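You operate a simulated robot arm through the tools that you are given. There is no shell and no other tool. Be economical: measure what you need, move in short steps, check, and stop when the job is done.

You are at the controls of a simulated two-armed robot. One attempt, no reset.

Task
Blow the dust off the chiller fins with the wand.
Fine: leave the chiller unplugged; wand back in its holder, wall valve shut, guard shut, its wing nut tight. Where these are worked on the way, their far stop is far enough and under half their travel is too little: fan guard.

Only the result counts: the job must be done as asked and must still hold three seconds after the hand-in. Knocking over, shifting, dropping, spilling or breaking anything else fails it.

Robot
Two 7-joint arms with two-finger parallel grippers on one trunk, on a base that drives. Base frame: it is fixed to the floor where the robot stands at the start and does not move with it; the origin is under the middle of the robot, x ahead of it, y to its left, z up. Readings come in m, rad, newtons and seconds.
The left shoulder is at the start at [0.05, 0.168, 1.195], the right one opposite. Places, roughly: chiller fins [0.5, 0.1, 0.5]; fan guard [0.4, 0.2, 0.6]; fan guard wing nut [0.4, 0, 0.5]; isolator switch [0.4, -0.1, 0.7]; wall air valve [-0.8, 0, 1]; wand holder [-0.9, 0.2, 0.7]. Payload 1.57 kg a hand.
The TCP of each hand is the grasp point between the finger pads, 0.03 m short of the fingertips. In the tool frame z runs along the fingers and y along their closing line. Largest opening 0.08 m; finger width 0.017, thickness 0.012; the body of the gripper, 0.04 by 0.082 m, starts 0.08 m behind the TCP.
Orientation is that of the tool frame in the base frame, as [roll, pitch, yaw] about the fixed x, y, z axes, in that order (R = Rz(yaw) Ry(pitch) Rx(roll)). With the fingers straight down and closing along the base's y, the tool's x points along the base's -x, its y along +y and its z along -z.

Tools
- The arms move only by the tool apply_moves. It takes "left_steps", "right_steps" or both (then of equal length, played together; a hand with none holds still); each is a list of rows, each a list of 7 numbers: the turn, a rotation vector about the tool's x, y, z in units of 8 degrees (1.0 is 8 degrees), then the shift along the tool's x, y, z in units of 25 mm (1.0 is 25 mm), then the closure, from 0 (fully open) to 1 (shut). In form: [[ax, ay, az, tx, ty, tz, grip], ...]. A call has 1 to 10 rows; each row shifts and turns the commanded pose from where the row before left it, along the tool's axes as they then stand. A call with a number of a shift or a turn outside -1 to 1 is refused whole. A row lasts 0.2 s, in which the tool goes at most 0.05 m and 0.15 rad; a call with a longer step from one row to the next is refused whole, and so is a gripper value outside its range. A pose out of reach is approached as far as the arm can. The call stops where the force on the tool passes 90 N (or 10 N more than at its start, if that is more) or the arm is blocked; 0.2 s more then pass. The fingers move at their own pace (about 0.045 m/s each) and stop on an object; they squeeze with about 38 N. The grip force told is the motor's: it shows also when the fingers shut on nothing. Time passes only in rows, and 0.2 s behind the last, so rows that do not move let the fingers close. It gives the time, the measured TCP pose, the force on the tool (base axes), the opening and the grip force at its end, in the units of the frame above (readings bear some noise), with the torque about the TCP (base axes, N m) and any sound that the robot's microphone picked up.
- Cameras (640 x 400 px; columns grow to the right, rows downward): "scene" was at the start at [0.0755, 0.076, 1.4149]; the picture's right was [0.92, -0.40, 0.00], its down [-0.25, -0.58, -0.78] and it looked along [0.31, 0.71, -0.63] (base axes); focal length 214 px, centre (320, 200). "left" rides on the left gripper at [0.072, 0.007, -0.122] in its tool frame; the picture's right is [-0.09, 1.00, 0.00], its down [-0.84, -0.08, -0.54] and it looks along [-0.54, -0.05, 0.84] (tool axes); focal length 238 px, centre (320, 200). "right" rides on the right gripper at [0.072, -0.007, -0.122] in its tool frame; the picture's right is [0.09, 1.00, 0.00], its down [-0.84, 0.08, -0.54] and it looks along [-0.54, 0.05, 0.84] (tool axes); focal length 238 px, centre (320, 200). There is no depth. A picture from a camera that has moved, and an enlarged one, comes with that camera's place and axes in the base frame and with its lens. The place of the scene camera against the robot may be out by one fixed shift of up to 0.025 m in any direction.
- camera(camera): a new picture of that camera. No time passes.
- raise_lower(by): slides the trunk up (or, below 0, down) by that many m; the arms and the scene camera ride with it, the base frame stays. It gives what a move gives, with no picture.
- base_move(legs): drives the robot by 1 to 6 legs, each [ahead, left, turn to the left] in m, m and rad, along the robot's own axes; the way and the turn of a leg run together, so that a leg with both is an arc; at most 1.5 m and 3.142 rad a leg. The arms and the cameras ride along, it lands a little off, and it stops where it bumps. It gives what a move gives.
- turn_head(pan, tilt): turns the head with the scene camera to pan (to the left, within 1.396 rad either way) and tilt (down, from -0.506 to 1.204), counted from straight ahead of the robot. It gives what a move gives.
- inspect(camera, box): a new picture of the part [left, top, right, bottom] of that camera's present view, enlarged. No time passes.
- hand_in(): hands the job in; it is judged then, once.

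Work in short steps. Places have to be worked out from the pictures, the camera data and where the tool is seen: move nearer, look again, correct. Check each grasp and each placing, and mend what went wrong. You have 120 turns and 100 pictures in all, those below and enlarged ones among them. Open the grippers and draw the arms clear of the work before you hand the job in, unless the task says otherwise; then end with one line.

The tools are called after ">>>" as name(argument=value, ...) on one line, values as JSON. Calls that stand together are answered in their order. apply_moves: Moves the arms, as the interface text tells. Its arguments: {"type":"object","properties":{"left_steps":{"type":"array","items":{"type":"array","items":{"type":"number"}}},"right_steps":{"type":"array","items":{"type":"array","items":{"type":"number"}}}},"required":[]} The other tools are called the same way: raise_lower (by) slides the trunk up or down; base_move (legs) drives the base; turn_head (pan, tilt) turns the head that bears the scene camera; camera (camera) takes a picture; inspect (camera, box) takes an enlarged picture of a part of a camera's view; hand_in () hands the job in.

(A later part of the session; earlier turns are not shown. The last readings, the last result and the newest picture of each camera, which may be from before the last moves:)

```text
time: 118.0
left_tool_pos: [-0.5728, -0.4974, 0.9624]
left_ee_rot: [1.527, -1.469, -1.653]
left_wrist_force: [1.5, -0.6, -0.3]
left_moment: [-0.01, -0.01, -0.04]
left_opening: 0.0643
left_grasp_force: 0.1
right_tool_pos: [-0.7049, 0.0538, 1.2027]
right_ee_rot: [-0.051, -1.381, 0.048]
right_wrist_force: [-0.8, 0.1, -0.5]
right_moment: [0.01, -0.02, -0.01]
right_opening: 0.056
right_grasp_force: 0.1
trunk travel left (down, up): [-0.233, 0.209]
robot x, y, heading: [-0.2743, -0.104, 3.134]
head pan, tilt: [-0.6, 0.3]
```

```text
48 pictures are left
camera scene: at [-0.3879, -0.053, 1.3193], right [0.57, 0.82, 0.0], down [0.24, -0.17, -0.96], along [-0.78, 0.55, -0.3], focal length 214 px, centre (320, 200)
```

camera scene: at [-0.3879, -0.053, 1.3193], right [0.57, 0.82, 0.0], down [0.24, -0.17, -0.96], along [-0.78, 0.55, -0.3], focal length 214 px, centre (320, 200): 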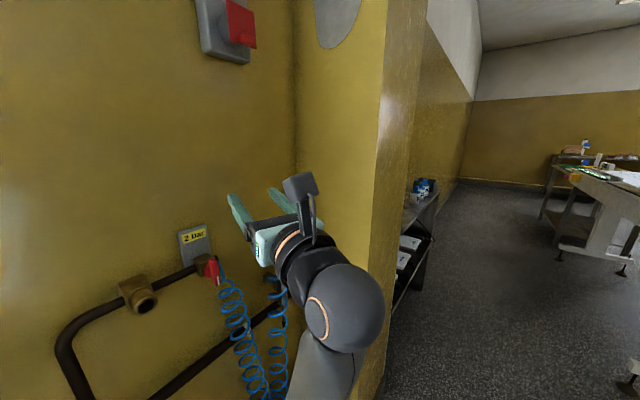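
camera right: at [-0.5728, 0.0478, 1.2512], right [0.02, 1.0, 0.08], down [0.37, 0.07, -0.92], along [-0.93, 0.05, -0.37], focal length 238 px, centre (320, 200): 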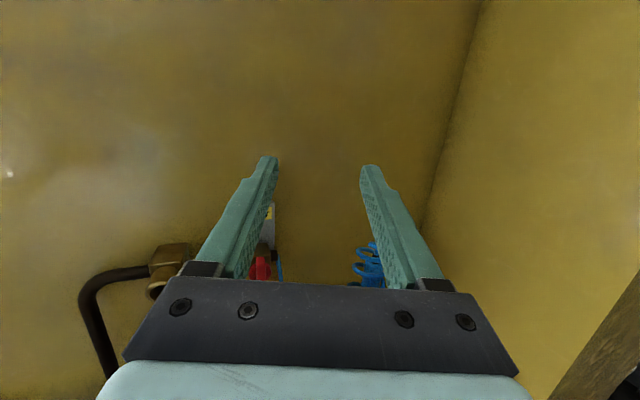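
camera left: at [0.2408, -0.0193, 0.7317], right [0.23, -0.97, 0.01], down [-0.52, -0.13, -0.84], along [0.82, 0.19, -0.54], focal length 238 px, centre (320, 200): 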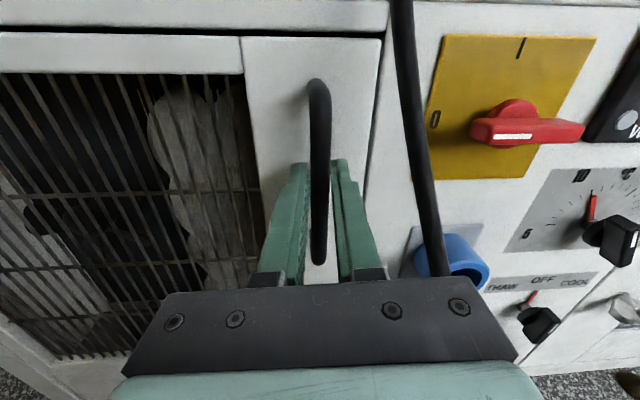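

The forearm runs low near the column edge. I back the base off 0.1 m and left 0.1 m, raise the trunk 0.2 m, then lower the hand in steps.

>>> base_move(legs=[[-0.08, 0.1, 0]])

>>> raise_lower(by=0.2)

>>> apply_moves(right_steps=[[0, -1, 0, -1, 0, 0, 0.3], [0, -0.4, 0, -1, 0, 0, 0.3], [0, 0, 0, -1, 0, 0, 0.3], [0, 0, 0, -1, 0, 0, 0.3], [0, 0, 0, -1, 0, 0, 0.3], [0, 0, 0, -1, 0, 0, 0.3], [0, 0, 0, -1, 0, 0, 0.3], [0, 0, 0, -1, 0, 0, 0.3]])

>>> camera(camera="right")

```text
time: 119.5
left_tool_pos: [-0.4915, -0.6008, 0.9625]
left_ee_rot: [1.527, -1.466, -1.649]
left_wrist_force: [0.4, -0.2, 0.1]
left_moment: [-0.01, -0.02, 0.01]
left_opening: 0.0641
left_grasp_force: 0.0
right_tool_pos: [-0.6274, -0.0502, 1.2032]
right_ee_rot: [-0.05, -1.38, 0.047]
right_wrist_force: [-0.1, -0.8, 0.6]
right_moment: [-0.02, 0.01, 0.01]
right_opening: 0.056
right_grasp_force: 0.0
trunk travel left (down, up): [-0.233, 0.209]
robot x, y, heading: [-0.1936, -0.2059, 3.131]
head pan, tilt: [-0.6, 0.3]
```

```text
time: 121.7
left_tool_pos: [-0.4925, -0.6015, 1.1623]
left_ee_rot: [1.529, -1.468, -1.65]
left_wrist_force: [-0.3, -0.3, 0.6]
left_moment: [0.02, 0.0, 0.03]
left_opening: 0.0641
left_grasp_force: 0.0
right_tool_pos: [-0.6264, -0.051, 1.4025]
right_ee_rot: [-0.05, -1.381, 0.048]
right_wrist_force: [-0.1, 0.1, 1.0]
right_moment: [0.01, -0.04, -0.02]
right_opening: 0.0563
right_grasp_force: 0.2
trunk travel left (down, up): [-0.433, 0.009]
robot x, y, heading: [-0.1948, -0.2062, 3.139]
head pan, tilt: [-0.6, 0.3]
```

```text
time: 122.6
left_tool_pos: [-0.4923, -0.6005, 1.1625]
left_ee_rot: [1.527, -1.469, -1.649]
left_wrist_force: [0.5, 0.1, -0.1]
left_moment: [-0.03, 0.01, -0.01]
left_opening: 0.064
left_grasp_force: 0.0
right_tool_pos: [-0.6248, -0.0506, 1.4062]
right_ee_rot: [-0.053, -1.371, 0.042]
right_wrist_force: [0.7, 0.2, -0.3]
right_moment: [0.03, -0.03, 0.0]
right_opening: 0.0559
right_grasp_force: 0.1
right hand out of reach, approached as far as the arm can: row 3, 4
trunk travel left (down, up): [-0.433, 0.009]
robot x, y, heading: [-0.193, -0.2076, 3.136]
head pan, tilt: [-0.6, 0.3]
stopped in row 4 (right hand): the arm was blocked; the commanded pose is now the measured one
```

```text
47 pictures are left
camera right: at [-0.4905, -0.0585, 1.4529], right [0.03, 1.0, 0.08], down [0.37, 0.06, -0.93], along [-0.93, 0.05, -0.36], focal length 238 px, centre (320, 200)
```

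right: 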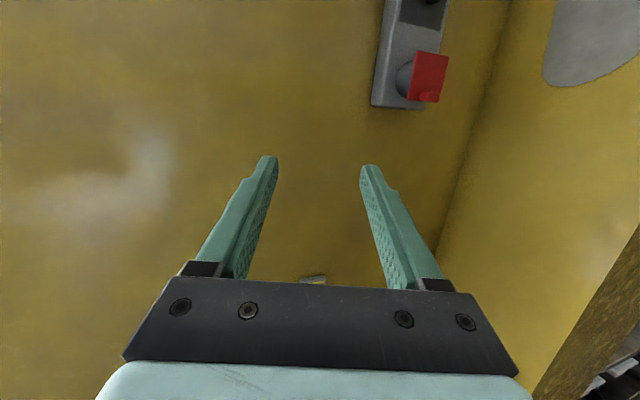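

The wrist is against a limit up here. I unroll 80°, go down where there's room, and will roll again lower.

>>> apply_moves(right_steps=[[0, 0, -1, 0, 0, 0, 0.3], [0, 0, -1, 0, 0, 0, 0.3], [0, 0, -1, 0, 0, 0, 0.3], [0, 0, -1, 0, 0, 0, 0.3], [0, 0, -1, 0, 0, 0, 0.3], [0, 0, -1, 0, 0, 0, 0.3], [0, 0, -1, 0, 0, 0, 0.3], [0, 0, -1, 0, 0, 0, 0.3], [0, 0, -1, 0, 0, 0, 0.3], [0, 0, -1, 0, 0, 0, 0.3]])

>>> apply_moves(right_steps=[[0, 0, -1, 0, 0.6, 0, 0.3], [1, 0, 0, 0, 1, 0, 0.3], [0, 0, 0, 0, 1, 0, 0.3], [0, 0, 0, 0, 1, 0, 0.3], [0, 0, 0, 0, 1, 0, 0.3], [0, 0, 0, 0, 1, 0, 0.3], [0, 0, 0, 0, 1, 0, 0.3], [0, 0, 0, 0, 1, 0, 0.3], [0, 0, 0, 0, 1, 0, 0.3]])

>>> camera(camera="scene")

```text
time: 124.8
left_tool_pos: [-0.4928, -0.6025, 1.1624]
left_ee_rot: [1.528, -1.467, -1.651]
left_wrist_force: [-0.2, 0.3, -0.3]
left_moment: [-0.04, 0.01, -0.01]
left_opening: 0.0638
left_grasp_force: 0.0
right_tool_pos: [-0.625, -0.0461, 1.4078]
right_ee_rot: [1.36, -0.159, -1.565]
right_wrist_force: [-0.4, -0.3, 0.5]
right_moment: [-0.01, 0.02, 0.02]
right_opening: 0.0561
right_grasp_force: 0.2
trunk travel left (down, up): [-0.433, 0.009]
robot x, y, heading: [-0.1909, -0.2027, 3.137]
head pan, tilt: [-0.6, 0.3]
```

```text
time: 126.8
left_tool_pos: [-0.4915, -0.6015, 1.1613]
left_ee_rot: [1.525, -1.467, -1.648]
left_wrist_force: [-0.6, -0.6, 0.7]
left_moment: [0.02, -0.02, -0.03]
left_opening: 0.0642
left_grasp_force: 0.0
right_tool_pos: [-0.6053, -0.0378, 1.6189]
right_ee_rot: [1.513, -0.046, -1.571]
right_wrist_force: [0.2, 0.3, -0.2]
right_moment: [0.0, 0.0, -0.01]
right_opening: 0.056
right_grasp_force: 0.0
trunk travel left (down, up): [-0.433, 0.009]
robot x, y, heading: [-0.1908, -0.2029, 3.131]
head pan, tilt: [-0.6, 0.3]
```

```text
46 pictures are left
camera scene: at [-0.3078, -0.1562, 1.5193], right [0.57, 0.82, 0.0], down [0.24, -0.17, -0.96], along [-0.79, 0.54, -0.3], focal length 214 px, centre (320, 200)
```

scene: 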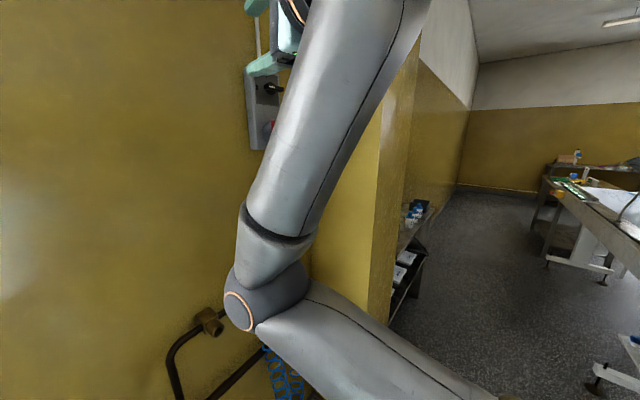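

In this roll tool y points up – I went the wrong way. I bring the hand down 0.25 m instead.

>>> apply_moves(right_steps=[[0, 0, 0, 0, -1, 0, 0.3], [0, 0, 0, 0, -1, 0, 0.3], [0, 0, 0, 0, -1, 0, 0.3], [0, 0, 0, 0, -1, 0, 0.3], [0, 0, 0, 0, -1, 0, 0.3], [0, 0, 0, 0, -1, 0, 0.3], [0, 0, 0, 0, -1, 0, 0.3], [0, 0, 0, 0, -1, 0, 0.3], [0, 0, 0, 0, -1, 0, 0.3], [0, 0, 0, 0, -1, 0, 0.3]])

>>> apply_moves(right_steps=[[0, 0, 0, 0, -1, 0, 0.3], [0, 0, 0, 0, -1, 0, 0.3], [0, 0, 0, 0, -1, 0, 0.3], [0, 0, 0, 0, -1, 0, 0.3], [0, 0, 0, 0, -1, 0, 0.3], [0, 0, 0, 0, -1, 0, 0.3], [0, 0, 0, 0, -1, 0, 0.3], [0, 0, 0, 0, -1, 0, 0.3]])

>>> camera(camera="scene")

```text
time: 129.0
left_tool_pos: [-0.4919, -0.6016, 1.162]
left_ee_rot: [1.528, -1.469, -1.651]
left_wrist_force: [0.2, -0.2, -0.3]
left_moment: [-0.02, 0.02, 0.02]
left_opening: 0.064
left_grasp_force: 0.1
right_tool_pos: [-0.6268, -0.0548, 1.3799]
right_ee_rot: [1.5, -0.039, -1.576]
right_wrist_force: [0.0, -1.0, 0.8]
right_moment: [-0.03, -0.06, 0.01]
right_opening: 0.0561
right_grasp_force: 0.0
right hand out of reach, approached as far as the arm can: row 10
trunk travel left (down, up): [-0.433, 0.009]
robot x, y, heading: [-0.1954, -0.2057, 3.14]
head pan, tilt: [-0.6, 0.3]
```

```text
time: 129.6
left_tool_pos: [-0.4919, -0.5997, 1.1631]
left_ee_rot: [1.528, -1.47, -1.649]
left_wrist_force: [-0.6, 0.3, -0.4]
left_moment: [0.03, 0.05, 0.0]
left_opening: 0.0641
left_grasp_force: 0.0
right_tool_pos: [-0.6171, -0.0661, 1.4193]
right_ee_rot: [1.304, -0.072, -1.539]
right_wrist_force: [1.1, 1.2, 0.7]
right_moment: [0.01, 0.01, -0.04]
right_opening: 0.0559
right_grasp_force: 0.0
right hand out of reach, approached as far as the arm can: row 1, 2
trunk travel left (down, up): [-0.433, 0.009]
robot x, y, heading: [-0.1911, -0.2071, 3.135]
head pan, tilt: [-0.6, 0.3]
stopped in row 2 (right hand): the arm was blocked; the commanded pose is now the measured one
```

```text
45 pictures are left
camera scene: at [-0.3082, -0.1559, 1.5193], right [0.57, 0.82, 0.0], down [0.24, -0.17, -0.96], along [-0.79, 0.54, -0.3], focal length 214 px, centre (320, 200)
```

scene: 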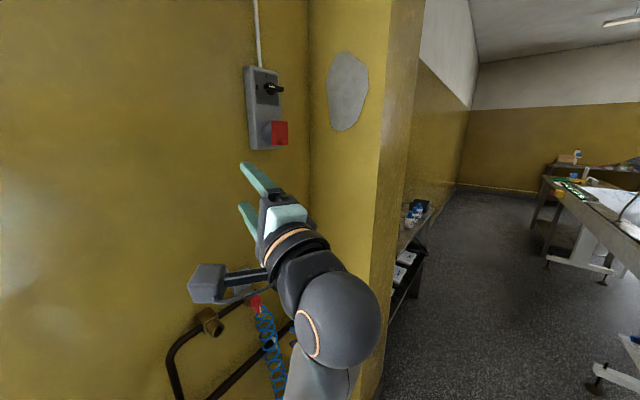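

The arm is folded up because the hand is too close to the shoulder. I move it forward 0.1 m while levelling, then down.

>>> apply_moves(right_steps=[[1, 0, 0, 0, 0, 1, 0.3], [0.9, 0, 0, 0, 0, 1, 0.3], [0, 0, 0, 0, 0, 1, 0.3], [0, 0, 0, 0, -1, 0.5, 0.3], [0, 0, 0, 0, -1, 0.3, 0.3], [0, 0, 0, 0, -1, 0, 0.3], [0, 0, 0, 0, -1, 0, 0.3], [0, 0, 0, 0, -1, 0, 0.3], [0, 0, 0, 0, -1, 0, 0.3], [0, 0, 0, 0, -1, 0, 0.3]])

>>> apply_moves(right_steps=[[0, 0, 0, 0, -1, 0, 0.3], [0, 0, 0, 0, -1, 0, 0.3], [0, 0, 0, 0, -1, 0, 0.3], [0, 0, 0, 0, -1, 0, 0.3], [0, 0, 0, 0, -1, 0, 0.3], [0, 0, 0, 0, -1, 0, 0.3]])

>>> camera(camera="scene")

```text
time: 131.4
left_tool_pos: [-0.4922, -0.6007, 1.1611]
left_ee_rot: [1.527, -1.469, -1.649]
left_wrist_force: [0.1, 0.1, 0.1]
left_moment: [0.01, 0.01, -0.02]
left_opening: 0.064
left_grasp_force: 0.0
right_tool_pos: [-0.694, -0.0638, 1.4044]
right_ee_rot: [1.372, -0.052, -1.56]
right_wrist_force: [-0.2, 0.7, -0.6]
right_moment: [0.02, -0.01, 0.0]
right_opening: 0.056
right_grasp_force: 0.1
trunk travel left (down, up): [-0.433, 0.009]
robot x, y, heading: [-0.1969, -0.2082, 3.138]
head pan, tilt: [-0.6, 0.3]
stopped in row 8 (right hand): the arm was blocked; the commanded pose is now the measured one
```

```text
time: 132.0
left_tool_pos: [-0.4926, -0.6005, 1.1633]
left_ee_rot: [1.524, -1.469, -1.647]
left_wrist_force: [-0.5, 0.1, 0.1]
left_moment: [0.0, 0.0, 0.01]
left_opening: 0.064
left_grasp_force: 0.1
right_tool_pos: [-0.6801, -0.0615, 1.4447]
right_ee_rot: [1.176, -0.03, -1.57]
right_wrist_force: [-0.4, 0.4, 0.2]
right_moment: [0.04, -0.01, 0.03]
right_opening: 0.0557
right_grasp_force: 0.2
trunk travel left (down, up): [-0.433, 0.009]
robot x, y, heading: [-0.1911, -0.2072, 3.134]
head pan, tilt: [-0.6, 0.3]
stopped in row 3 (right hand): the arm was blocked; the commanded pose is now the measured one
```

```text
44 pictures are left
camera scene: at [-0.3081, -0.1561, 1.5193], right [0.57, 0.82, 0.0], down [0.24, -0.17, -0.96], along [-0.79, 0.54, -0.3], focal length 214 px, centre (320, 200)
```

scene: 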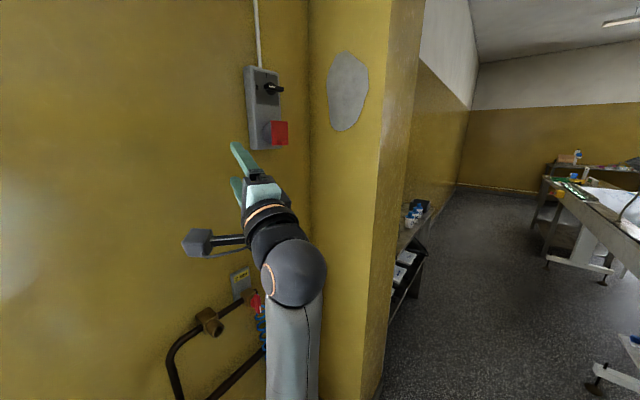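

The wrist is at its bend limit because the forearm points up. I back the base 0.13 m, lower the trunk 0.12 m, and stretch the arm further out so the forearm flattens.

>>> base_move(legs=[[-0.13, 0, 0]])

>>> raise_lower(by=-0.12)

>>> apply_moves(right_steps=[[0.7, 0, 0, 0, -0.4, 1, 0.3], [0.7, 0, 0, 0, -0.4, 1, 0.3], [0.7, 0, 0, 0, -0.4, 1, 0.3], [0.7, 0, 0, 0, -0.4, 1, 0.3], [0, 0, 0, 0, -0.5, 1, 0.3], [0, 0, 0, 0, -0.6, 1, 0.3], [0, 0, 0, 0, -1, 0.2, 0.3], [0, 0, 0, 0, -1, 0, 0.3]])

>>> camera(camera="scene")

```text
time: 133.3
left_tool_pos: [-0.3544, -0.6016, 1.1627]
left_ee_rot: [1.515, -1.469, -1.638]
left_wrist_force: [-0.1, 0.5, 0.0]
left_moment: [0.0, -0.02, -0.03]
left_opening: 0.0642
left_grasp_force: 0.0
right_tool_pos: [-0.5432, -0.0633, 1.4439]
right_ee_rot: [1.177, -0.029, -1.57]
right_wrist_force: [0.1, -0.1, -0.2]
right_moment: [-0.01, -0.02, 0.01]
right_opening: 0.0561
right_grasp_force: 0.2
trunk travel left (down, up): [-0.433, 0.009]
robot x, y, heading: [-0.0569, -0.2033, 3.137]
head pan, tilt: [-0.6, 0.3]
```

```text
time: 134.8
left_tool_pos: [-0.3566, -0.6017, 1.0422]
left_ee_rot: [1.527, -1.47, -1.646]
left_wrist_force: [0.0, -1.6, 0.1]
left_moment: [-0.01, 0.04, -0.03]
left_opening: 0.0641
left_grasp_force: 0.1
right_tool_pos: [-0.5447, -0.0626, 1.324]
right_ee_rot: [1.177, -0.03, -1.569]
right_wrist_force: [-0.5, -0.4, 0.3]
right_moment: [-0.01, 0.0, 0.01]
right_opening: 0.056
right_grasp_force: 0.0
trunk travel left (down, up): [-0.313, 0.129]
robot x, y, heading: [-0.0594, -0.2081, 3.137]
head pan, tilt: [-0.6, 0.3]
```

```text
time: 136.6
left_tool_pos: [-0.3552, -0.6025, 1.0428]
left_ee_rot: [1.527, -1.468, -1.647]
left_wrist_force: [-0.3, -0.2, 0.3]
left_moment: [0.0, -0.01, -0.03]
left_opening: 0.0639
left_grasp_force: 0.0
right_tool_pos: [-0.7064, -0.0619, 1.2336]
right_ee_rot: [1.566, -0.028, -1.571]
right_wrist_force: [0.3, -0.5, 0.0]
right_moment: [0.03, 0.02, 0.01]
right_opening: 0.0557
right_grasp_force: 0.0
trunk travel left (down, up): [-0.313, 0.129]
robot x, y, heading: [-0.0568, -0.2086, 3.137]
head pan, tilt: [-0.6, 0.3]
```

```text
43 pictures are left
camera scene: at [-0.172, -0.1567, 1.3993], right [0.57, 0.82, 0.0], down [0.24, -0.17, -0.96], along [-0.79, 0.54, -0.3], focal length 214 px, centre (320, 200)
```

scene: 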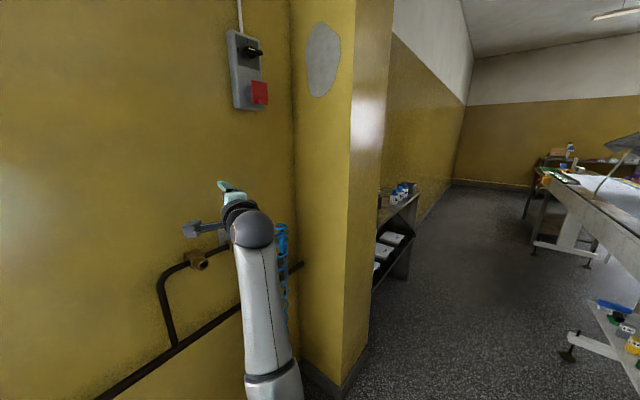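

Good posture now. I go down to valve height and right a little, then roll camera-up.

>>> apply_moves(right_steps=[[0, 0, 0, -0.3, -1, 0, 0.3], [0, 0, 0, -0.3, -1, 0, 0.3], [0, 0, 0, -0.3, -1, 0, 0.3], [0, 0, 0, -0.3, -1, 0, 0.3], [0, 0, 0, -0.3, -1, 0, 0.3], [0, 0, 0, -0.3, -1, 0, 0.3], [0, 0, 0, 0, -1, 0, 0.3]])

>>> apply_moves(right_steps=[[0, 0, 1, 0, 0, 0, 0.3], [0, 0, 1, 0, 0, 0, 0.3], [0, 0, 1, 0, 0, 0, 0.3], [0, 0, 1, 0, 0, 0, 0.3], [0, 0, 1, 0, 0, 0, 0.3], [0, 0, 1, 0, 0, 0, 0.3], [0, 0, 1, 0, 0, 0, 0.3], [0, 0, 1, 0, 0, 0, 0.3], [0, 0, 1, 0, 0, 0, 0.3], [0, 0, 1, 0, 0, 0, 0.3]])

>>> camera(camera="right")

```text
time: 137.9
left_tool_pos: [-0.3559, -0.6017, 1.042]
left_ee_rot: [1.523, -1.47, -1.645]
left_wrist_force: [-0.3, 0.3, 0.6]
left_moment: [0.03, 0.01, -0.01]
left_opening: 0.0638
left_grasp_force: 0.1
right_tool_pos: [-0.7043, -0.0234, 1.2046]
right_ee_rot: [1.396, -0.007, -1.579]
right_wrist_force: [-0.1, 1.5, -0.3]
right_moment: [0.0, -0.01, -0.01]
right_opening: 0.0559
right_grasp_force: 0.0
trunk travel left (down, up): [-0.313, 0.129]
robot x, y, heading: [-0.0573, -0.2056, 3.14]
head pan, tilt: [-0.6, 0.3]
stopped in row 6 (right hand): the arm was blocked; the commanded pose is now the measured one
```

```text
time: 140.1
left_tool_pos: [-0.3557, -0.6023, 1.0418]
left_ee_rot: [1.527, -1.469, -1.647]
left_wrist_force: [-0.2, -0.3, 0.1]
left_moment: [-0.02, -0.03, 0.02]
left_opening: 0.0637
left_grasp_force: 0.0
right_tool_pos: [-0.7038, -0.0157, 1.203]
right_ee_rot: [0.787, -1.326, -0.822]
right_wrist_force: [0.2, -0.7, 0.6]
right_moment: [0.01, -0.02, 0.03]
right_opening: 0.056
right_grasp_force: 0.0
trunk travel left (down, up): [-0.313, 0.129]
robot x, y, heading: [-0.0574, -0.206, 3.137]
head pan, tilt: [-0.6, 0.3]
```

```text
42 pictures are left
camera right: at [-0.5723, -0.0368, 1.2502], right [0.06, 0.96, 0.26], down [0.4, 0.21, -0.89], along [-0.91, 0.16, -0.37], focal length 238 px, centre (320, 200)
```

right: 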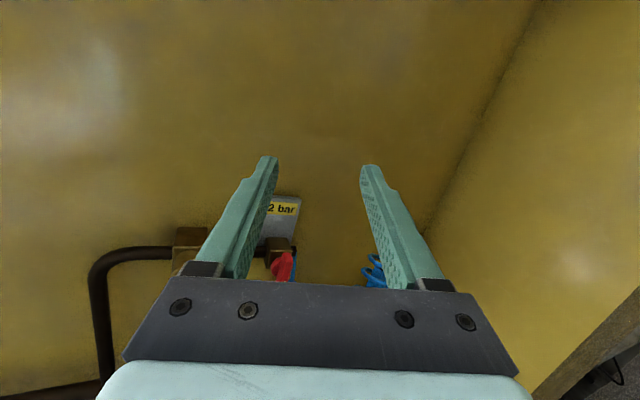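

The limit moves with the shoulder, so I simply lower the trunk 0.165 m to bring this pose to valve height, and finish the roll.

>>> raise_lower(by=-0.165)

>>> apply_moves(right_steps=[[0, -0.6, 0.6, 0, 0, 0.5, 0.3], [0, -0.6, 0.65, 0, 0, 0.5, 0.3]])

>>> camera(camera="right")

```text
time: 142.0
left_tool_pos: [-0.3561, -0.6024, 0.8773]
left_ee_rot: [1.524, -1.47, -1.646]
left_wrist_force: [-0.2, -0.7, 0.6]
left_moment: [-0.03, 0.0, 0.02]
left_opening: 0.0639
left_grasp_force: 0.1
right_tool_pos: [-0.7033, -0.017, 1.0374]
right_ee_rot: [0.797, -1.324, -0.828]
right_wrist_force: [-0.5, 0.4, 0.1]
right_moment: [-0.02, 0.02, -0.01]
right_opening: 0.0559
right_grasp_force: 0.0
trunk travel left (down, up): [-0.148, 0.294]
robot x, y, heading: [-0.0567, -0.2061, 3.135]
head pan, tilt: [-0.6, 0.3]
```

```text
time: 142.6
left_tool_pos: [-0.3554, -0.6021, 0.8772]
left_ee_rot: [1.528, -1.469, -1.646]
left_wrist_force: [-0.5, -0.6, -0.4]
left_moment: [0.01, -0.04, 0.02]
left_opening: 0.0639
left_grasp_force: 0.0
right_tool_pos: [-0.7291, -0.0198, 1.0414]
right_ee_rot: [-1.095, -1.562, 1.07]
right_wrist_force: [0.7, -0.2, -0.6]
right_moment: [0.03, -0.02, -0.01]
right_opening: 0.056
right_grasp_force: 0.0
trunk travel left (down, up): [-0.148, 0.294]
robot x, y, heading: [-0.0569, -0.2073, 3.138]
head pan, tilt: [-0.6, 0.3]
```

```text
41 pictures are left
camera right: at [-0.6069, -0.0279, 1.1123], right [0.03, 1.0, 0.08], down [0.54, 0.06, -0.84], along [-0.84, 0.07, -0.54], focal length 238 px, centre (320, 200)
```

right: 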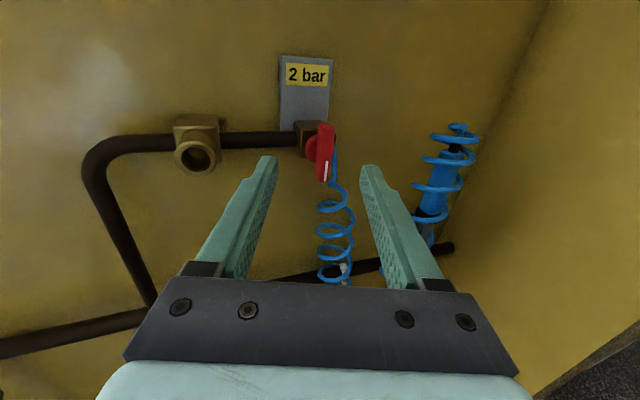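

Level and lined up. I enlarge the valve to see how its lever turns.

>>> inspect(camera="right", box=[270, 100, 370, 200])

```text
4.00 times, centred on (320, 150) of right
camera zoom: at [-0.6069, -0.0279, 1.1123], right [0.03, 1.0, 0.08], down [0.54, 0.06, -0.84], along [-0.84, 0.07, -0.54], focal length 953 px, centre (320, 400)
```

zoom: 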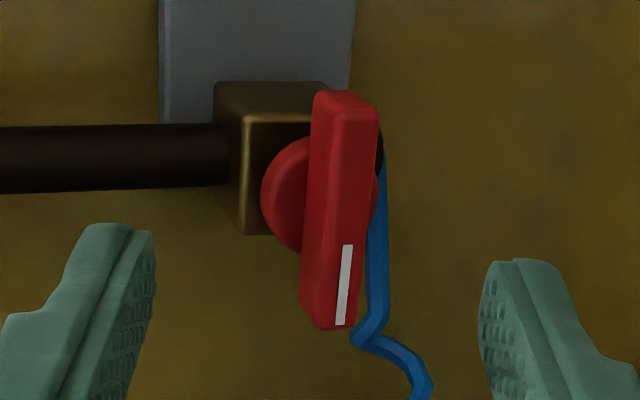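

It's a bar knob on a round base, axis out of the wall, bar centre ≈(−0.835, −0.009, 1.023). I align and advance to take the bar.

>>> apply_moves(right_steps=[[0, 0, 0, -0.7, 0.45, 0.8, 0.4], [0, 0, 0, 0, 0, 0.9, 0.4], [0, 0, 0, 0, 0, 0.9, 0.4], [0, 0, 0, 0, 0, 0.7, 0.4]])

>>> camera(camera="right")

```text
time: 143.6
left_tool_pos: [-0.3547, -0.601, 0.8779]
left_ee_rot: [1.527, -1.47, -1.647]
left_wrist_force: [-0.4, -0.5, 0.1]
left_moment: [0.03, 0.01, 0.02]
left_opening: 0.064
left_grasp_force: 0.0
right_tool_pos: [-0.8126, -0.009, 1.0244]
right_ee_rot: [-1.139, -1.562, 1.117]
right_wrist_force: [-0.6, 0.4, 0.5]
right_moment: [-0.01, 0.0, -0.01]
right_opening: 0.0482
right_grasp_force: 0.0
trunk travel left (down, up): [-0.148, 0.294]
robot x, y, heading: [-0.0543, -0.2039, 3.14]
head pan, tilt: [-0.6, 0.3]
```

```text
39 pictures are left
camera right: at [-0.6903, -0.0185, 1.096], right [0.02, 1.0, 0.08], down [0.54, 0.06, -0.84], along [-0.84, 0.06, -0.54], focal length 238 px, centre (320, 200)
```

right: 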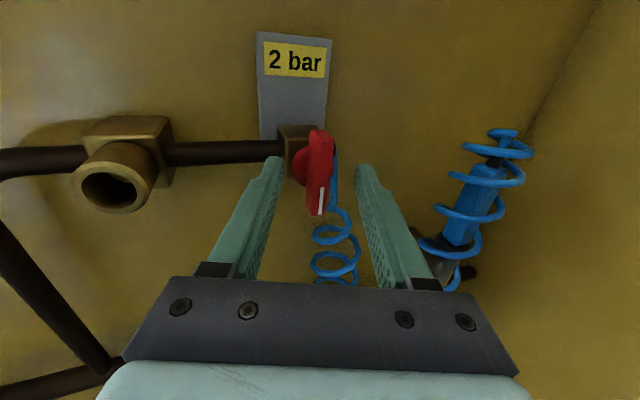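

Refined: bar ≈(−0.86, −0.010, 1.014). Advance 30 mm, lower a touch, and close.

>>> apply_moves(right_steps=[[0, 0, 0, -0.35, 0, 0.6, 0.4], [0, 0, 0, 0, 0, 0.6, 0.4], [0, 0, 0, 0, 0, 0, 1], [0, 0, 0, 0, 0, 0, 1], [0, 0, 0, 0, 0, 0, 1], [0, 0, 0, 0, 0, 0, 1]])

>>> camera(camera="right")

```text
time: 144.2
left_tool_pos: [-0.35, -0.6026, 0.8785]
left_ee_rot: [1.445, -1.469, -1.571]
left_wrist_force: [-0.1, 0.7, -1.2]
left_moment: [-0.02, -0.03, -0.03]
left_opening: 0.064
left_grasp_force: 0.1
right_tool_pos: [-0.8323, -0.0151, 1.0166]
right_ee_rot: [-1.878, -1.56, 1.867]
right_wrist_force: [67.4, -10.1, -1.6]
right_moment: [0.02, 0.53, 1.71]
right_opening: 0.0353
right_grasp_force: 4.6
trunk travel left (down, up): [-0.148, 0.294]
robot x, y, heading: [-0.0579, -0.2047, 3.133]
head pan, tilt: [-0.6, 0.3]
stopped in row 3 (right hand): the force on the tool passed its limit at 100 N (the readings are from after the stop); the commanded pose is now the measured one
```

```text
38 pictures are left
camera right: at [-0.7109, -0.0215, 1.089], right [0.01, 1.0, 0.08], down [0.55, 0.06, -0.84], along [-0.84, 0.05, -0.54], focal length 238 px, centre (320, 200)
```

right: 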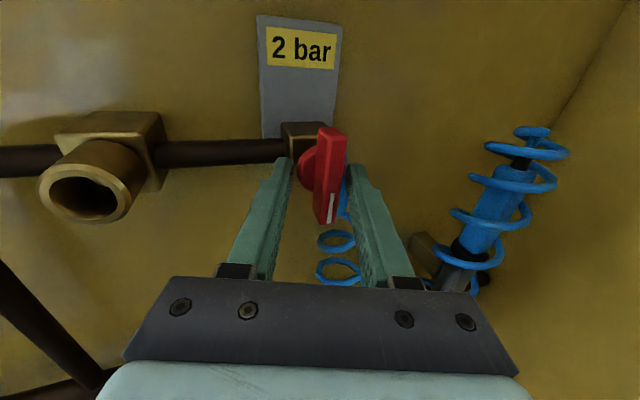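

Fingertips touched the knob's base. I ease back 6 mm, shift right 7 mm and close gently on the bar.

>>> apply_moves(right_steps=[[0, 0, 0, 0, 0.28, -0.25, 0.5], [0, 0, 0, 0, 0, 0, 0.8], [0, 0, 0, 0, 0, 0, 1], [0, 0, 0, 0, 0, 0, 1], [0, 0, 0, 0, 0, 0, 1]])

>>> camera(camera="right")

```text
time: 145.4
left_tool_pos: [-0.3543, -0.6039, 0.8757]
left_ee_rot: [1.511, -1.467, -1.631]
left_wrist_force: [-0.2, -0.2, 0.1]
left_moment: [0.02, -0.01, -0.01]
left_opening: 0.0639
left_grasp_force: 0.0
right_tool_pos: [-0.8322, -0.0143, 1.0112]
right_ee_rot: [-2.668, -1.559, 2.669]
right_wrist_force: [-2.1, -27.9, 13.1]
right_moment: [0.13, -0.1, 0.57]
right_opening: 0.0317
right_grasp_force: 32.6
trunk travel left (down, up): [-0.148, 0.294]
robot x, y, heading: [-0.0566, -0.2083, 3.139]
head pan, tilt: [-0.6, 0.3]
```

```text
37 pictures are left
camera right: at [-0.7112, -0.0206, 1.0853], right [0.0, 1.0, 0.09], down [0.55, 0.07, -0.83], along [-0.83, 0.05, -0.55], focal length 238 px, centre (320, 200)
```

right: 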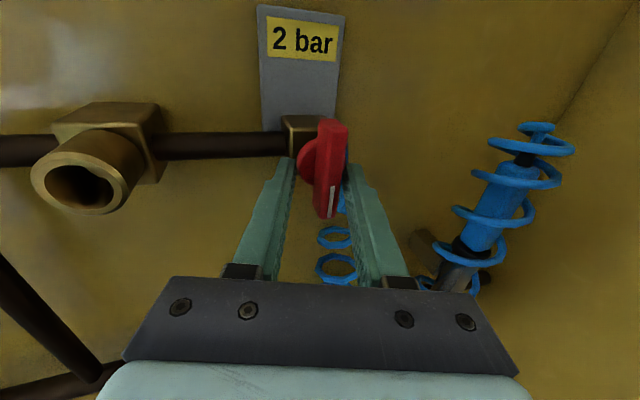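

The fingers hold the round base (32 mm). I open, retract 14 mm so only the bar is between the pads, and close again.

>>> apply_moves(right_steps=[[0, 0, 0, 0, 0, 0, 0.45], [0, 0, 0, 0, 0, -0.6, 0.45], [0, 0, 0, 0, 0, 0, 0.8], [0, 0, 0, 0, 0, 0, 1], [0, 0, 0, 0, 0, 0, 1], [0, 0, 0, 0, 0, 0, 1]])

>>> camera(camera="right")

```text
time: 146.8
left_tool_pos: [-0.355, -0.6027, 0.8757]
left_ee_rot: [1.531, -1.467, -1.651]
left_wrist_force: [0.0, 0.7, 0.8]
left_moment: [0.0, -0.02, -0.05]
left_opening: 0.064
left_grasp_force: 0.0
right_tool_pos: [-0.8188, -0.014, 1.0023]
right_ee_rot: [-2.882, -1.538, 2.884]
right_wrist_force: [14.3, -22.6, -17.8]
right_moment: [0.43, -0.35, 1.0]
right_opening: 0.0231
right_grasp_force: 29.4
trunk travel left (down, up): [-0.148, 0.294]
robot x, y, heading: [-0.0545, -0.208, 3.14]
head pan, tilt: [-0.6, 0.3]
```

```text
36 pictures are left
camera right: at [-0.7, -0.0189, 1.0781], right [0.0, 1.0, 0.08], down [0.57, 0.07, -0.82], along [-0.82, 0.04, -0.57], focal length 238 px, centre (320, 200)
```

right: 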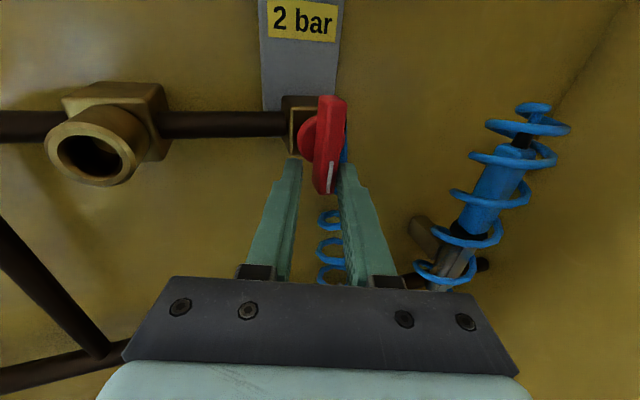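

Still catching the base's lower edge. I open, back another 10 mm, raise to z 1.021 and shift right 5 mm, then close on the bar.

>>> apply_moves(right_steps=[[0, 0, 0, 0, 0, 0, 0.45], [0, 0, 0, 0, 0, -0.4, 0.45], [0, 0, 0, 0.8, 0.2, 0, 0.45], [0, 0, 0, 0, 0, 0, 0.8], [0, 0, 0, 0, 0, 0, 1], [0, 0, 0, 0, 0, 0, 1], [0, 0, 0, 0, 0, 0, 1]])

>>> inspect(camera="right", box=[220, 90, 420, 290])

```text
time: 148.4
left_tool_pos: [-0.3538, -0.6033, 0.876]
left_ee_rot: [1.515, -1.466, -1.636]
left_wrist_force: [0.4, 0.0, -0.3]
left_moment: [-0.02, -0.02, 0.01]
left_opening: 0.064
left_grasp_force: 0.0
right_tool_pos: [-0.8082, -0.0082, 1.032]
right_ee_rot: [-2.413, -1.558, 2.409]
right_wrist_force: [-0.5, -24.1, 6.8]
right_moment: [-0.3, 0.34, 0.79]
right_opening: 0.0144
right_grasp_force: 30.9
trunk travel left (down, up): [-0.148, 0.294]
robot x, y, heading: [-0.0569, -0.2078, 3.138]
head pan, tilt: [-0.6, 0.3]
```

```text
2.00 times, centred on (320, 190) of right
camera zoom: at [-0.6877, -0.0148, 1.1046], right [0.0, 1.0, 0.08], down [0.55, 0.07, -0.83], along [-0.83, 0.05, -0.55], focal length 477 px, centre (320, 220)
```

zoom: 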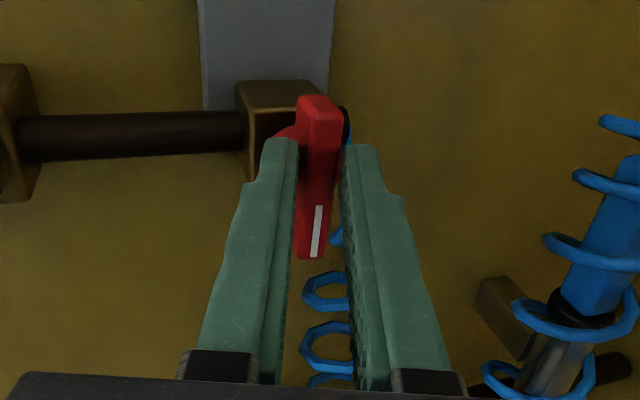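

Bar gripped (14 mm). Now I turn counter-clockwise to test the opening direction.

>>> apply_moves(right_steps=[[0, 0, -1, 0, 0, 0, 1], [0, 0, -1, 0, 0, 0, 1], [0, 0, -1, 0, 0, 0, 1], [0, 0, -1, 0, 0, 0, 1]])

>>> inspect(camera="right", box=[220, 90, 420, 290])

```text
time: 149.4
left_tool_pos: [-0.3531, -0.6035, 0.8756]
left_ee_rot: [1.5, -1.464, -1.623]
left_wrist_force: [-0.3, 0.5, 0.0]
left_moment: [-0.02, 0.03, 0.0]
left_opening: 0.0639
left_grasp_force: 0.0
right_tool_pos: [-0.8052, -0.0085, 1.0311]
right_ee_rot: [1.587, -1.028, -1.584]
right_wrist_force: [16.7, -29.1, 1.1]
right_moment: [-1.76, 0.49, 1.09]
right_opening: 0.0248
right_grasp_force: 36.5
trunk travel left (down, up): [-0.148, 0.294]
robot x, y, heading: [-0.0535, -0.2088, 3.139]
head pan, tilt: [-0.6, 0.3]
```

```text
2.00 times, centred on (320, 190) of right
camera zoom: at [-0.6854, -0.0511, 1.0908], right [-0.01, 0.81, 0.59], down [0.55, 0.5, -0.67], along [-0.84, 0.32, -0.44], focal length 477 px, centre (320, 220)
```

zoom: 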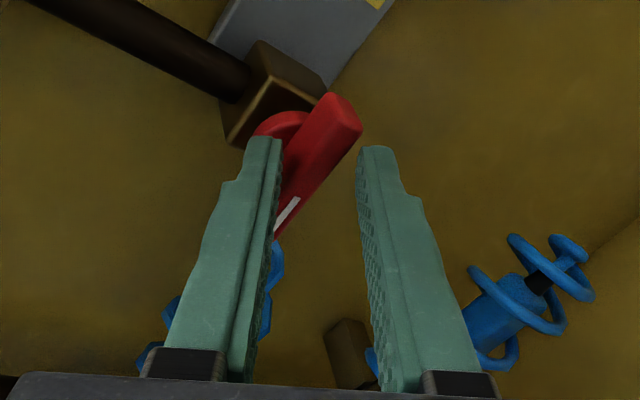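

The bar holds firm that way, so it opens clockwise. I release, back out and unroll the wrist to start that turn from the other side.

>>> apply_moves(right_steps=[[0, 0, 0, 0, 0, 0, 0.3], [0, 0, 0, 0, 0, 0, 0.3], [0, 0, 0, 0, 0, -1, 0.3], [0, 0, 0, 0, 0, -0.8, 0.3], [0, 0, -1, 0, 0, 0, 0.3], [0, 0, -1, 0, 0, 0, 0.3], [0, 0, -1, 0, 0, 0, 0.3], [0, 0, -1, 0, 0, 0, 0.3], [0, 0, -1, 0, 0, 0, 0.3], [0, 0, -1, 0, 0, 0, 0.3]])

>>> apply_moves(right_steps=[[0, 0, -1, 0, 0, 0, 0.3], [0, 0, -1, 0, 0, 0, 0.3], [0, 0, -1, 0, 0, 0, 0.3], [0, 0, -1, 0, 0, 0, 0.3], [0, 0, -1, 0, 0, 0, 0.3], [0, 0, -1, 0, 0, 0, 0.3], [0, 0, -1, 0, 0, 0, 0.3], [0, 0, -1, 0, 0, 0, 0.3], [0, 0, -1, 0, 0, 0, 0.3], [0, 0, -1, 0, 0, 0, 0.3]])

```text
time: 151.6
left_tool_pos: [-0.3542, -0.6008, 0.8767]
left_ee_rot: [1.529, -1.471, -1.651]
left_wrist_force: [0.3, -0.7, -0.8]
left_moment: [0.02, -0.01, 0.0]
left_opening: 0.064
left_grasp_force: 0.0
right_tool_pos: [-0.7643, -0.0004, 1.0288]
right_ee_rot: [1.585, -0.182, -1.588]
right_wrist_force: [0.6, -0.4, 0.5]
right_moment: [0.01, -0.01, 0.02]
right_opening: 0.0558
right_grasp_force: 0.1
trunk travel left (down, up): [-0.148, 0.294]
robot x, y, heading: [-0.0553, -0.2091, 3.137]
head pan, tilt: [-0.6, 0.3]
```

```text
time: 153.8
left_tool_pos: [-0.3553, -0.6027, 0.8772]
left_ee_rot: [1.526, -1.47, -1.648]
left_wrist_force: [-0.1, -1.1, -0.1]
left_moment: [0.02, 0.0, 0.01]
left_opening: 0.0642
left_grasp_force: 0.1
right_tool_pos: [-0.7634, 0.0008, 1.0298]
right_ee_rot: [1.609, 1.215, -1.549]
right_wrist_force: [-0.6, 0.3, 0.6]
right_moment: [0.01, 0.02, 0.01]
right_opening: 0.0559
right_grasp_force: 0.1
trunk travel left (down, up): [-0.148, 0.294]
robot x, y, heading: [-0.0531, -0.2054, 3.138]
head pan, tilt: [-0.6, 0.3]
```

I finish the roll, re-align to y −0.0085, z 1.025, advance to the same depth and close.

>>> apply_moves(right_steps=[[0, 0, -1, 0, 0, 0, 0.4], [0, 0, -1, 0, 0, 0, 0.4], [0, 0, -0.55, 0.2, 0.37, 0, 0.4], [0, 0, 0, 0, 0, 1, 0.4], [0, 0, 0, 0, 0, 0.8, 0.4], [0, 0, 0, 0, 0, 0, 0.8], [0, 0, 0, 0, 0, 0, 1], [0, 0, 0, 0, 0, 0, 1], [0, 0, 0, 0, 0, 0, 1]])

>>> camera(camera="right")

```text
time: 155.8
left_tool_pos: [-0.356, -0.602, 0.8777]
left_ee_rot: [1.527, -1.47, -1.651]
left_wrist_force: [1.1, -0.3, -0.9]
left_moment: [-0.02, 0.02, 0.01]
left_opening: 0.064
left_grasp_force: 0.0
right_tool_pos: [-0.8096, -0.0105, 1.0261]
right_ee_rot: [2.973, 1.557, -0.182]
right_wrist_force: [-2.0, -0.6, 1.3]
right_moment: [0.05, -0.13, 0.2]
right_opening: 0.0145
right_grasp_force: 30.5
trunk travel left (down, up): [-0.148, 0.294]
robot x, y, heading: [-0.0577, -0.2042, 3.139]
head pan, tilt: [-0.6, 0.3]
```

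```text
33 pictures are left
camera right: at [-0.686, -0.0043, 0.9561], right [-0.01, -1.0, -0.09], down [0.53, -0.08, 0.84], along [-0.85, -0.04, 0.53], focal length 238 px, centre (320, 200)
```

right: 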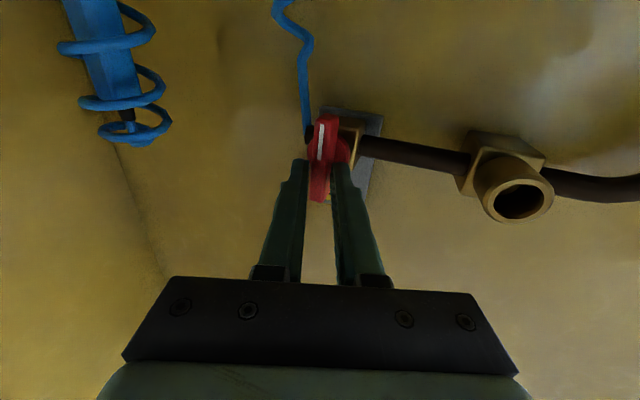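

Clean grip with almost no side force. Now I turn clockwise.

>>> apply_moves(right_steps=[[0, 0, 1, 0, 0, 0, 1], [0, 0, 1, 0, 0, 0, 1], [0, 0, 1, 0, 0, 0, 1], [0, 0, 1, 0, 0, 0, 1], [0, 0, 1, 0, 0, 0, 1], [0, 0, 1, 0, 0, 0, 1]])

>>> apply_moves(right_steps=[[0, 0, 1, 0, 0, 0, 1], [0, 0, 1, 0, 0, 0, 1], [0, 0, 1, 0, 0, 0, 1], [0, 0, 1, 0, 0, 0, 1], [0, 0, 1, 0, 0, 0, 1], [0, 0, 0.6, 0, 0, 0, 1]])

>>> camera(camera="right")

```text
time: 157.2
left_tool_pos: [-0.3542, -0.5995, 0.8779]
left_ee_rot: [1.519, -1.47, -1.644]
left_wrist_force: [0.2, -0.4, 0.0]
left_moment: [-0.04, 0.02, 0.0]
left_opening: 0.0641
left_grasp_force: 0.0
right_tool_pos: [-0.8081, -0.0042, 1.0246]
right_ee_rot: [1.588, 0.725, -1.578]
right_wrist_force: [10.6, 8.1, -2.9]
right_moment: [0.17, -0.39, 0.34]
right_opening: 0.0135
right_grasp_force: 30.5
trunk travel left (down, up): [-0.148, 0.294]
robot x, y, heading: [-0.0531, -0.2118, 3.136]
head pan, tilt: [-0.6, 0.3]
```

```text
time: 158.6
left_tool_pos: [-0.3554, -0.6012, 0.8769]
left_ee_rot: [1.529, -1.472, -1.655]
left_wrist_force: [1.0, 0.4, -1.0]
left_moment: [0.01, 0.0, 0.01]
left_opening: 0.0639
left_grasp_force: 0.0
right_tool_pos: [-0.8105, -0.0061, 1.0204]
right_ee_rot: [1.591, -0.055, -1.591]
right_wrist_force: [15.4, 12.4, -18.4]
right_moment: [0.64, -0.2, -0.19]
right_opening: 0.0125
right_grasp_force: 29.5
trunk travel left (down, up): [-0.148, 0.294]
robot x, y, heading: [-0.0538, -0.2062, 3.136]
head pan, tilt: [-0.6, 0.3]
```

```text
32 pictures are left
camera right: at [-0.6891, -0.0791, 1.0205], right [-0.02, -0.04, 1.0], down [0.56, 0.83, 0.04], along [-0.83, 0.56, 0.0], focal length 238 px, centre (320, 200)
```

right: 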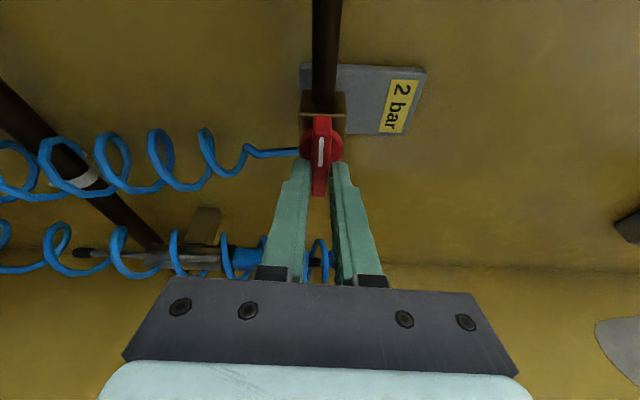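

The bar now lies along the pipe: valve open. I release, back out 0.1 m and roll camera-up again for the wand.

>>> apply_moves(right_steps=[[0, 0, 0, 0, 0, 0, 0.2], [0, 0, 0, 0, 0, 0, 0.2], [0, 0, 0, 0, 0, -1, 0.2], [0, 0, 0, 0, 0, -1, 0.2], [0, 0, 0, 0, 0, -1, 0.2], [0, 0, 0, 0, 0, -1, 0.2], [0, 0, 1, 0, 0, 0, 0.2], [0, 0, 1, 0, 0, 0, 0.2], [0, 0, 1, 0, 0, 0, 0.2], [0, 0, 1, 0, 0, 0, 0.2]])

>>> apply_moves(right_steps=[[0, 0, 1, 0, 0, 0, 0.2], [0, 0, 1, 0, 0, 0, 0.2], [0, 0, 1, 0, 0, 0, 0.2], [0, 0, 1, 0, 0, 0, 0.2], [0, 0, 1, 0, 0, 0, 0.2], [0, 0, 1, 0, 0, 0, 0.2], [0, 0, 0.9, 0, 0, 0, 0.2]])

>>> base_move(legs=[[0.05, -0.15, 0]])

>>> raise_lower(by=-0.05)

>>> camera(camera="right")

```text
time: 160.8
left_tool_pos: [-0.3553, -0.6012, 0.8777]
left_ee_rot: [1.525, -1.468, -1.65]
left_wrist_force: [0.1, 0.0, -0.2]
left_moment: [0.0, -0.01, 0.01]
left_opening: 0.0639
left_grasp_force: 0.0
right_tool_pos: [-0.7107, -0.0047, 1.0255]
right_ee_rot: [1.585, -0.605, -1.602]
right_wrist_force: [-0.4, 0.8, -0.5]
right_moment: [0.03, -0.01, -0.01]
right_opening: 0.0639
right_grasp_force: 0.1
trunk travel left (down, up): [-0.148, 0.294]
robot x, y, heading: [-0.0521, -0.2075, 3.133]
head pan, tilt: [-0.6, 0.3]
```

```text
time: 162.4
left_tool_pos: [-0.3558, -0.6008, 0.878]
left_ee_rot: [1.524, -1.47, -1.649]
left_wrist_force: [-0.1, -0.3, -0.2]
left_moment: [-0.01, -0.03, 0.0]
left_opening: 0.0639
left_grasp_force: 0.1
right_tool_pos: [-0.7089, -0.0049, 1.0252]
right_ee_rot: [2.895, -1.559, -2.922]
right_wrist_force: [0.4, 0.2, -0.3]
right_moment: [0.04, 0.0, 0.01]
right_opening: 0.0639
right_grasp_force: 0.1
trunk travel left (down, up): [-0.148, 0.294]
robot x, y, heading: [-0.0548, -0.2077, 3.136]
head pan, tilt: [-0.6, 0.3]
```

```text
time: 164.4
left_tool_pos: [-0.4034, -0.4537, 0.8767]
left_ee_rot: [1.526, -1.468, -1.649]
left_wrist_force: [-0.1, 0.2, -0.2]
left_moment: [-0.02, -0.04, 0.01]
left_opening: 0.0642
left_grasp_force: 0.0
right_tool_pos: [-0.757, 0.143, 1.0254]
right_ee_rot: [2.716, -1.556, -2.741]
right_wrist_force: [-0.2, 0.2, 0.6]
right_moment: [-0.02, 0.0, 0.0]
right_opening: 0.064
right_grasp_force: 0.0
trunk travel left (down, up): [-0.148, 0.294]
robot x, y, heading: [-0.1012, -0.0602, 3.137]
head pan, tilt: [-0.6, 0.3]
```

```text
time: 165.3
left_tool_pos: [-0.4043, -0.4524, 0.8268]
left_ee_rot: [1.524, -1.47, -1.649]
left_wrist_force: [0.5, 0.1, -0.2]
left_moment: [0.02, -0.02, -0.01]
left_opening: 0.0641
left_grasp_force: 0.1
right_tool_pos: [-0.7568, 0.1446, 0.9754]
right_ee_rot: [2.613, -1.558, -2.64]
right_wrist_force: [-0.3, -0.4, 0.1]
right_moment: [-0.01, 0.02, 0.01]
right_opening: 0.0641
right_grasp_force: 0.1
trunk travel left (down, up): [-0.098, 0.344]
robot x, y, heading: [-0.1034, -0.0618, 3.136]
head pan, tilt: [-0.6, 0.3]
```

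```text
31 pictures are left
camera right: at [-0.6364, 0.1347, 1.0491], right [0.03, 0.99, 0.1], down [0.55, 0.07, -0.83], along [-0.83, 0.08, -0.55], focal length 238 px, centre (320, 200)
```

right: 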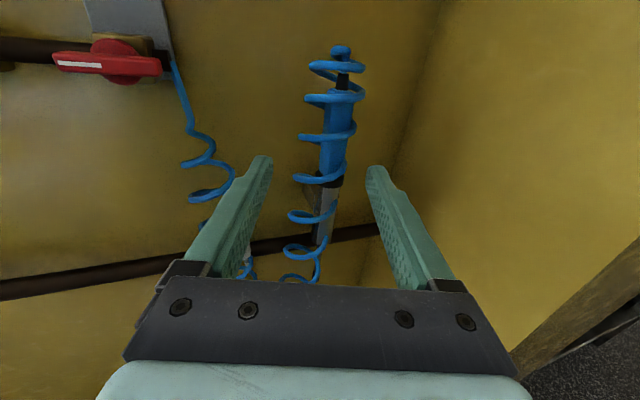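

Wand grip is straight ahead at about (−0.90, 0.165), z 0.91–1.005. I align and advance in two bites.

>>> apply_moves(right_steps=[[0, 0, 0, -0.6, 0.8, 0.3, 0.2], [0, 0, 0, 0, 0, 1, 0.2], [0, 0, 0, 0, 0, 1, 0.2], [0, 0, 0, 0, 0, 1, 0.2]])

>>> camera(camera="right")

```text
time: 166.3
left_tool_pos: [-0.4037, -0.4543, 0.8278]
left_ee_rot: [1.526, -1.47, -1.649]
left_wrist_force: [-0.9, -0.3, 0.1]
left_moment: [-0.01, -0.05, 0.02]
left_opening: 0.0642
left_grasp_force: 0.1
right_tool_pos: [-0.8397, 0.162, 0.958]
right_ee_rot: [2.785, -1.559, -2.81]
right_wrist_force: [0.3, 0.0, -0.9]
right_moment: [0.03, -0.02, 0.03]
right_opening: 0.0641
right_grasp_force: 0.0
trunk travel left (down, up): [-0.098, 0.344]
robot x, y, heading: [-0.1033, -0.0607, 3.135]
head pan, tilt: [-0.6, 0.3]
```

```text
30 pictures are left
camera right: at [-0.719, 0.154, 1.0322], right [0.02, 1.0, 0.1], down [0.55, 0.07, -0.83], along [-0.83, 0.07, -0.55], focal length 238 px, centre (320, 200)
```

right: 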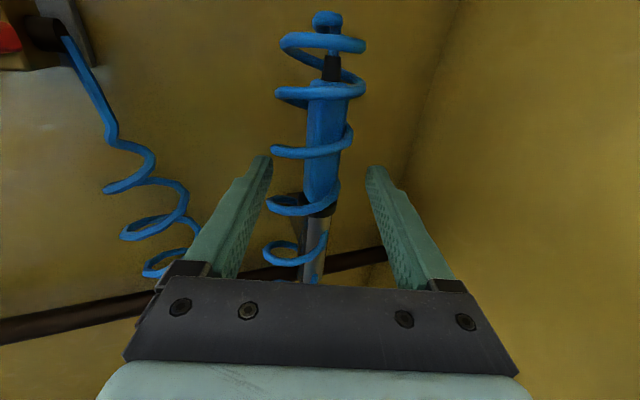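

Axis refined to x≈−0.91, y≈0.167. I advance 65 mm more and close on the grip.

>>> apply_moves(right_steps=[[0, 0, 0, 0, 0.2, 0.9, 0.2], [0, 0, 0, 0, 0, 0.9, 0.2], [0, 0, 0, 0, 0, 0.8, 0.2], [0, 0, 0, 0, 0, 0, 0.6], [0, 0, 0, 0, 0, 0, 1], [0, 0, 0, 0, 0, 0, 1], [0, 0, 0, 0, 0, 0, 1]])

>>> camera(camera="right")

```text
time: 167.9
left_tool_pos: [-0.4033, -0.4543, 0.8266]
left_ee_rot: [1.525, -1.47, -1.649]
left_wrist_force: [0.5, -0.4, -0.2]
left_moment: [0.0, 0.0, 0.0]
left_opening: 0.0638
left_grasp_force: 0.1
right_tool_pos: [-0.9024, 0.1725, 0.9587]
right_ee_rot: [2.695, -1.556, -2.719]
right_wrist_force: [-0.3, 0.0, 0.9]
right_moment: [-0.07, 0.04, 0.02]
right_opening: 0.0256
right_grasp_force: 28.3
trunk travel left (down, up): [-0.098, 0.344]
robot x, y, heading: [-0.1058, -0.0637, 3.135]
head pan, tilt: [-0.6, 0.3]
```

```text
29 pictures are left
camera right: at [-0.7816, 0.1632, 1.0324], right [0.02, 0.99, 0.1], down [0.55, 0.07, -0.83], along [-0.83, 0.07, -0.55], focal length 238 px, centre (320, 200)
```

right: 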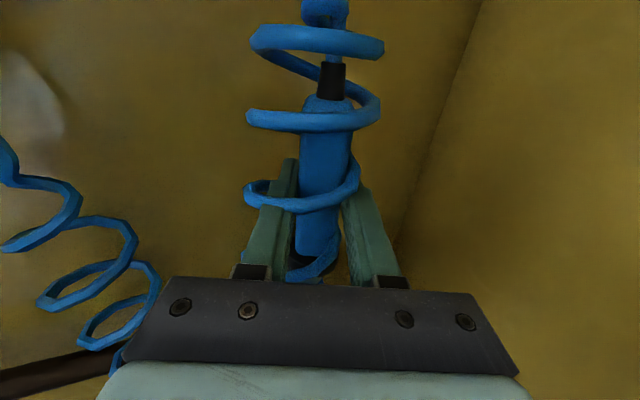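

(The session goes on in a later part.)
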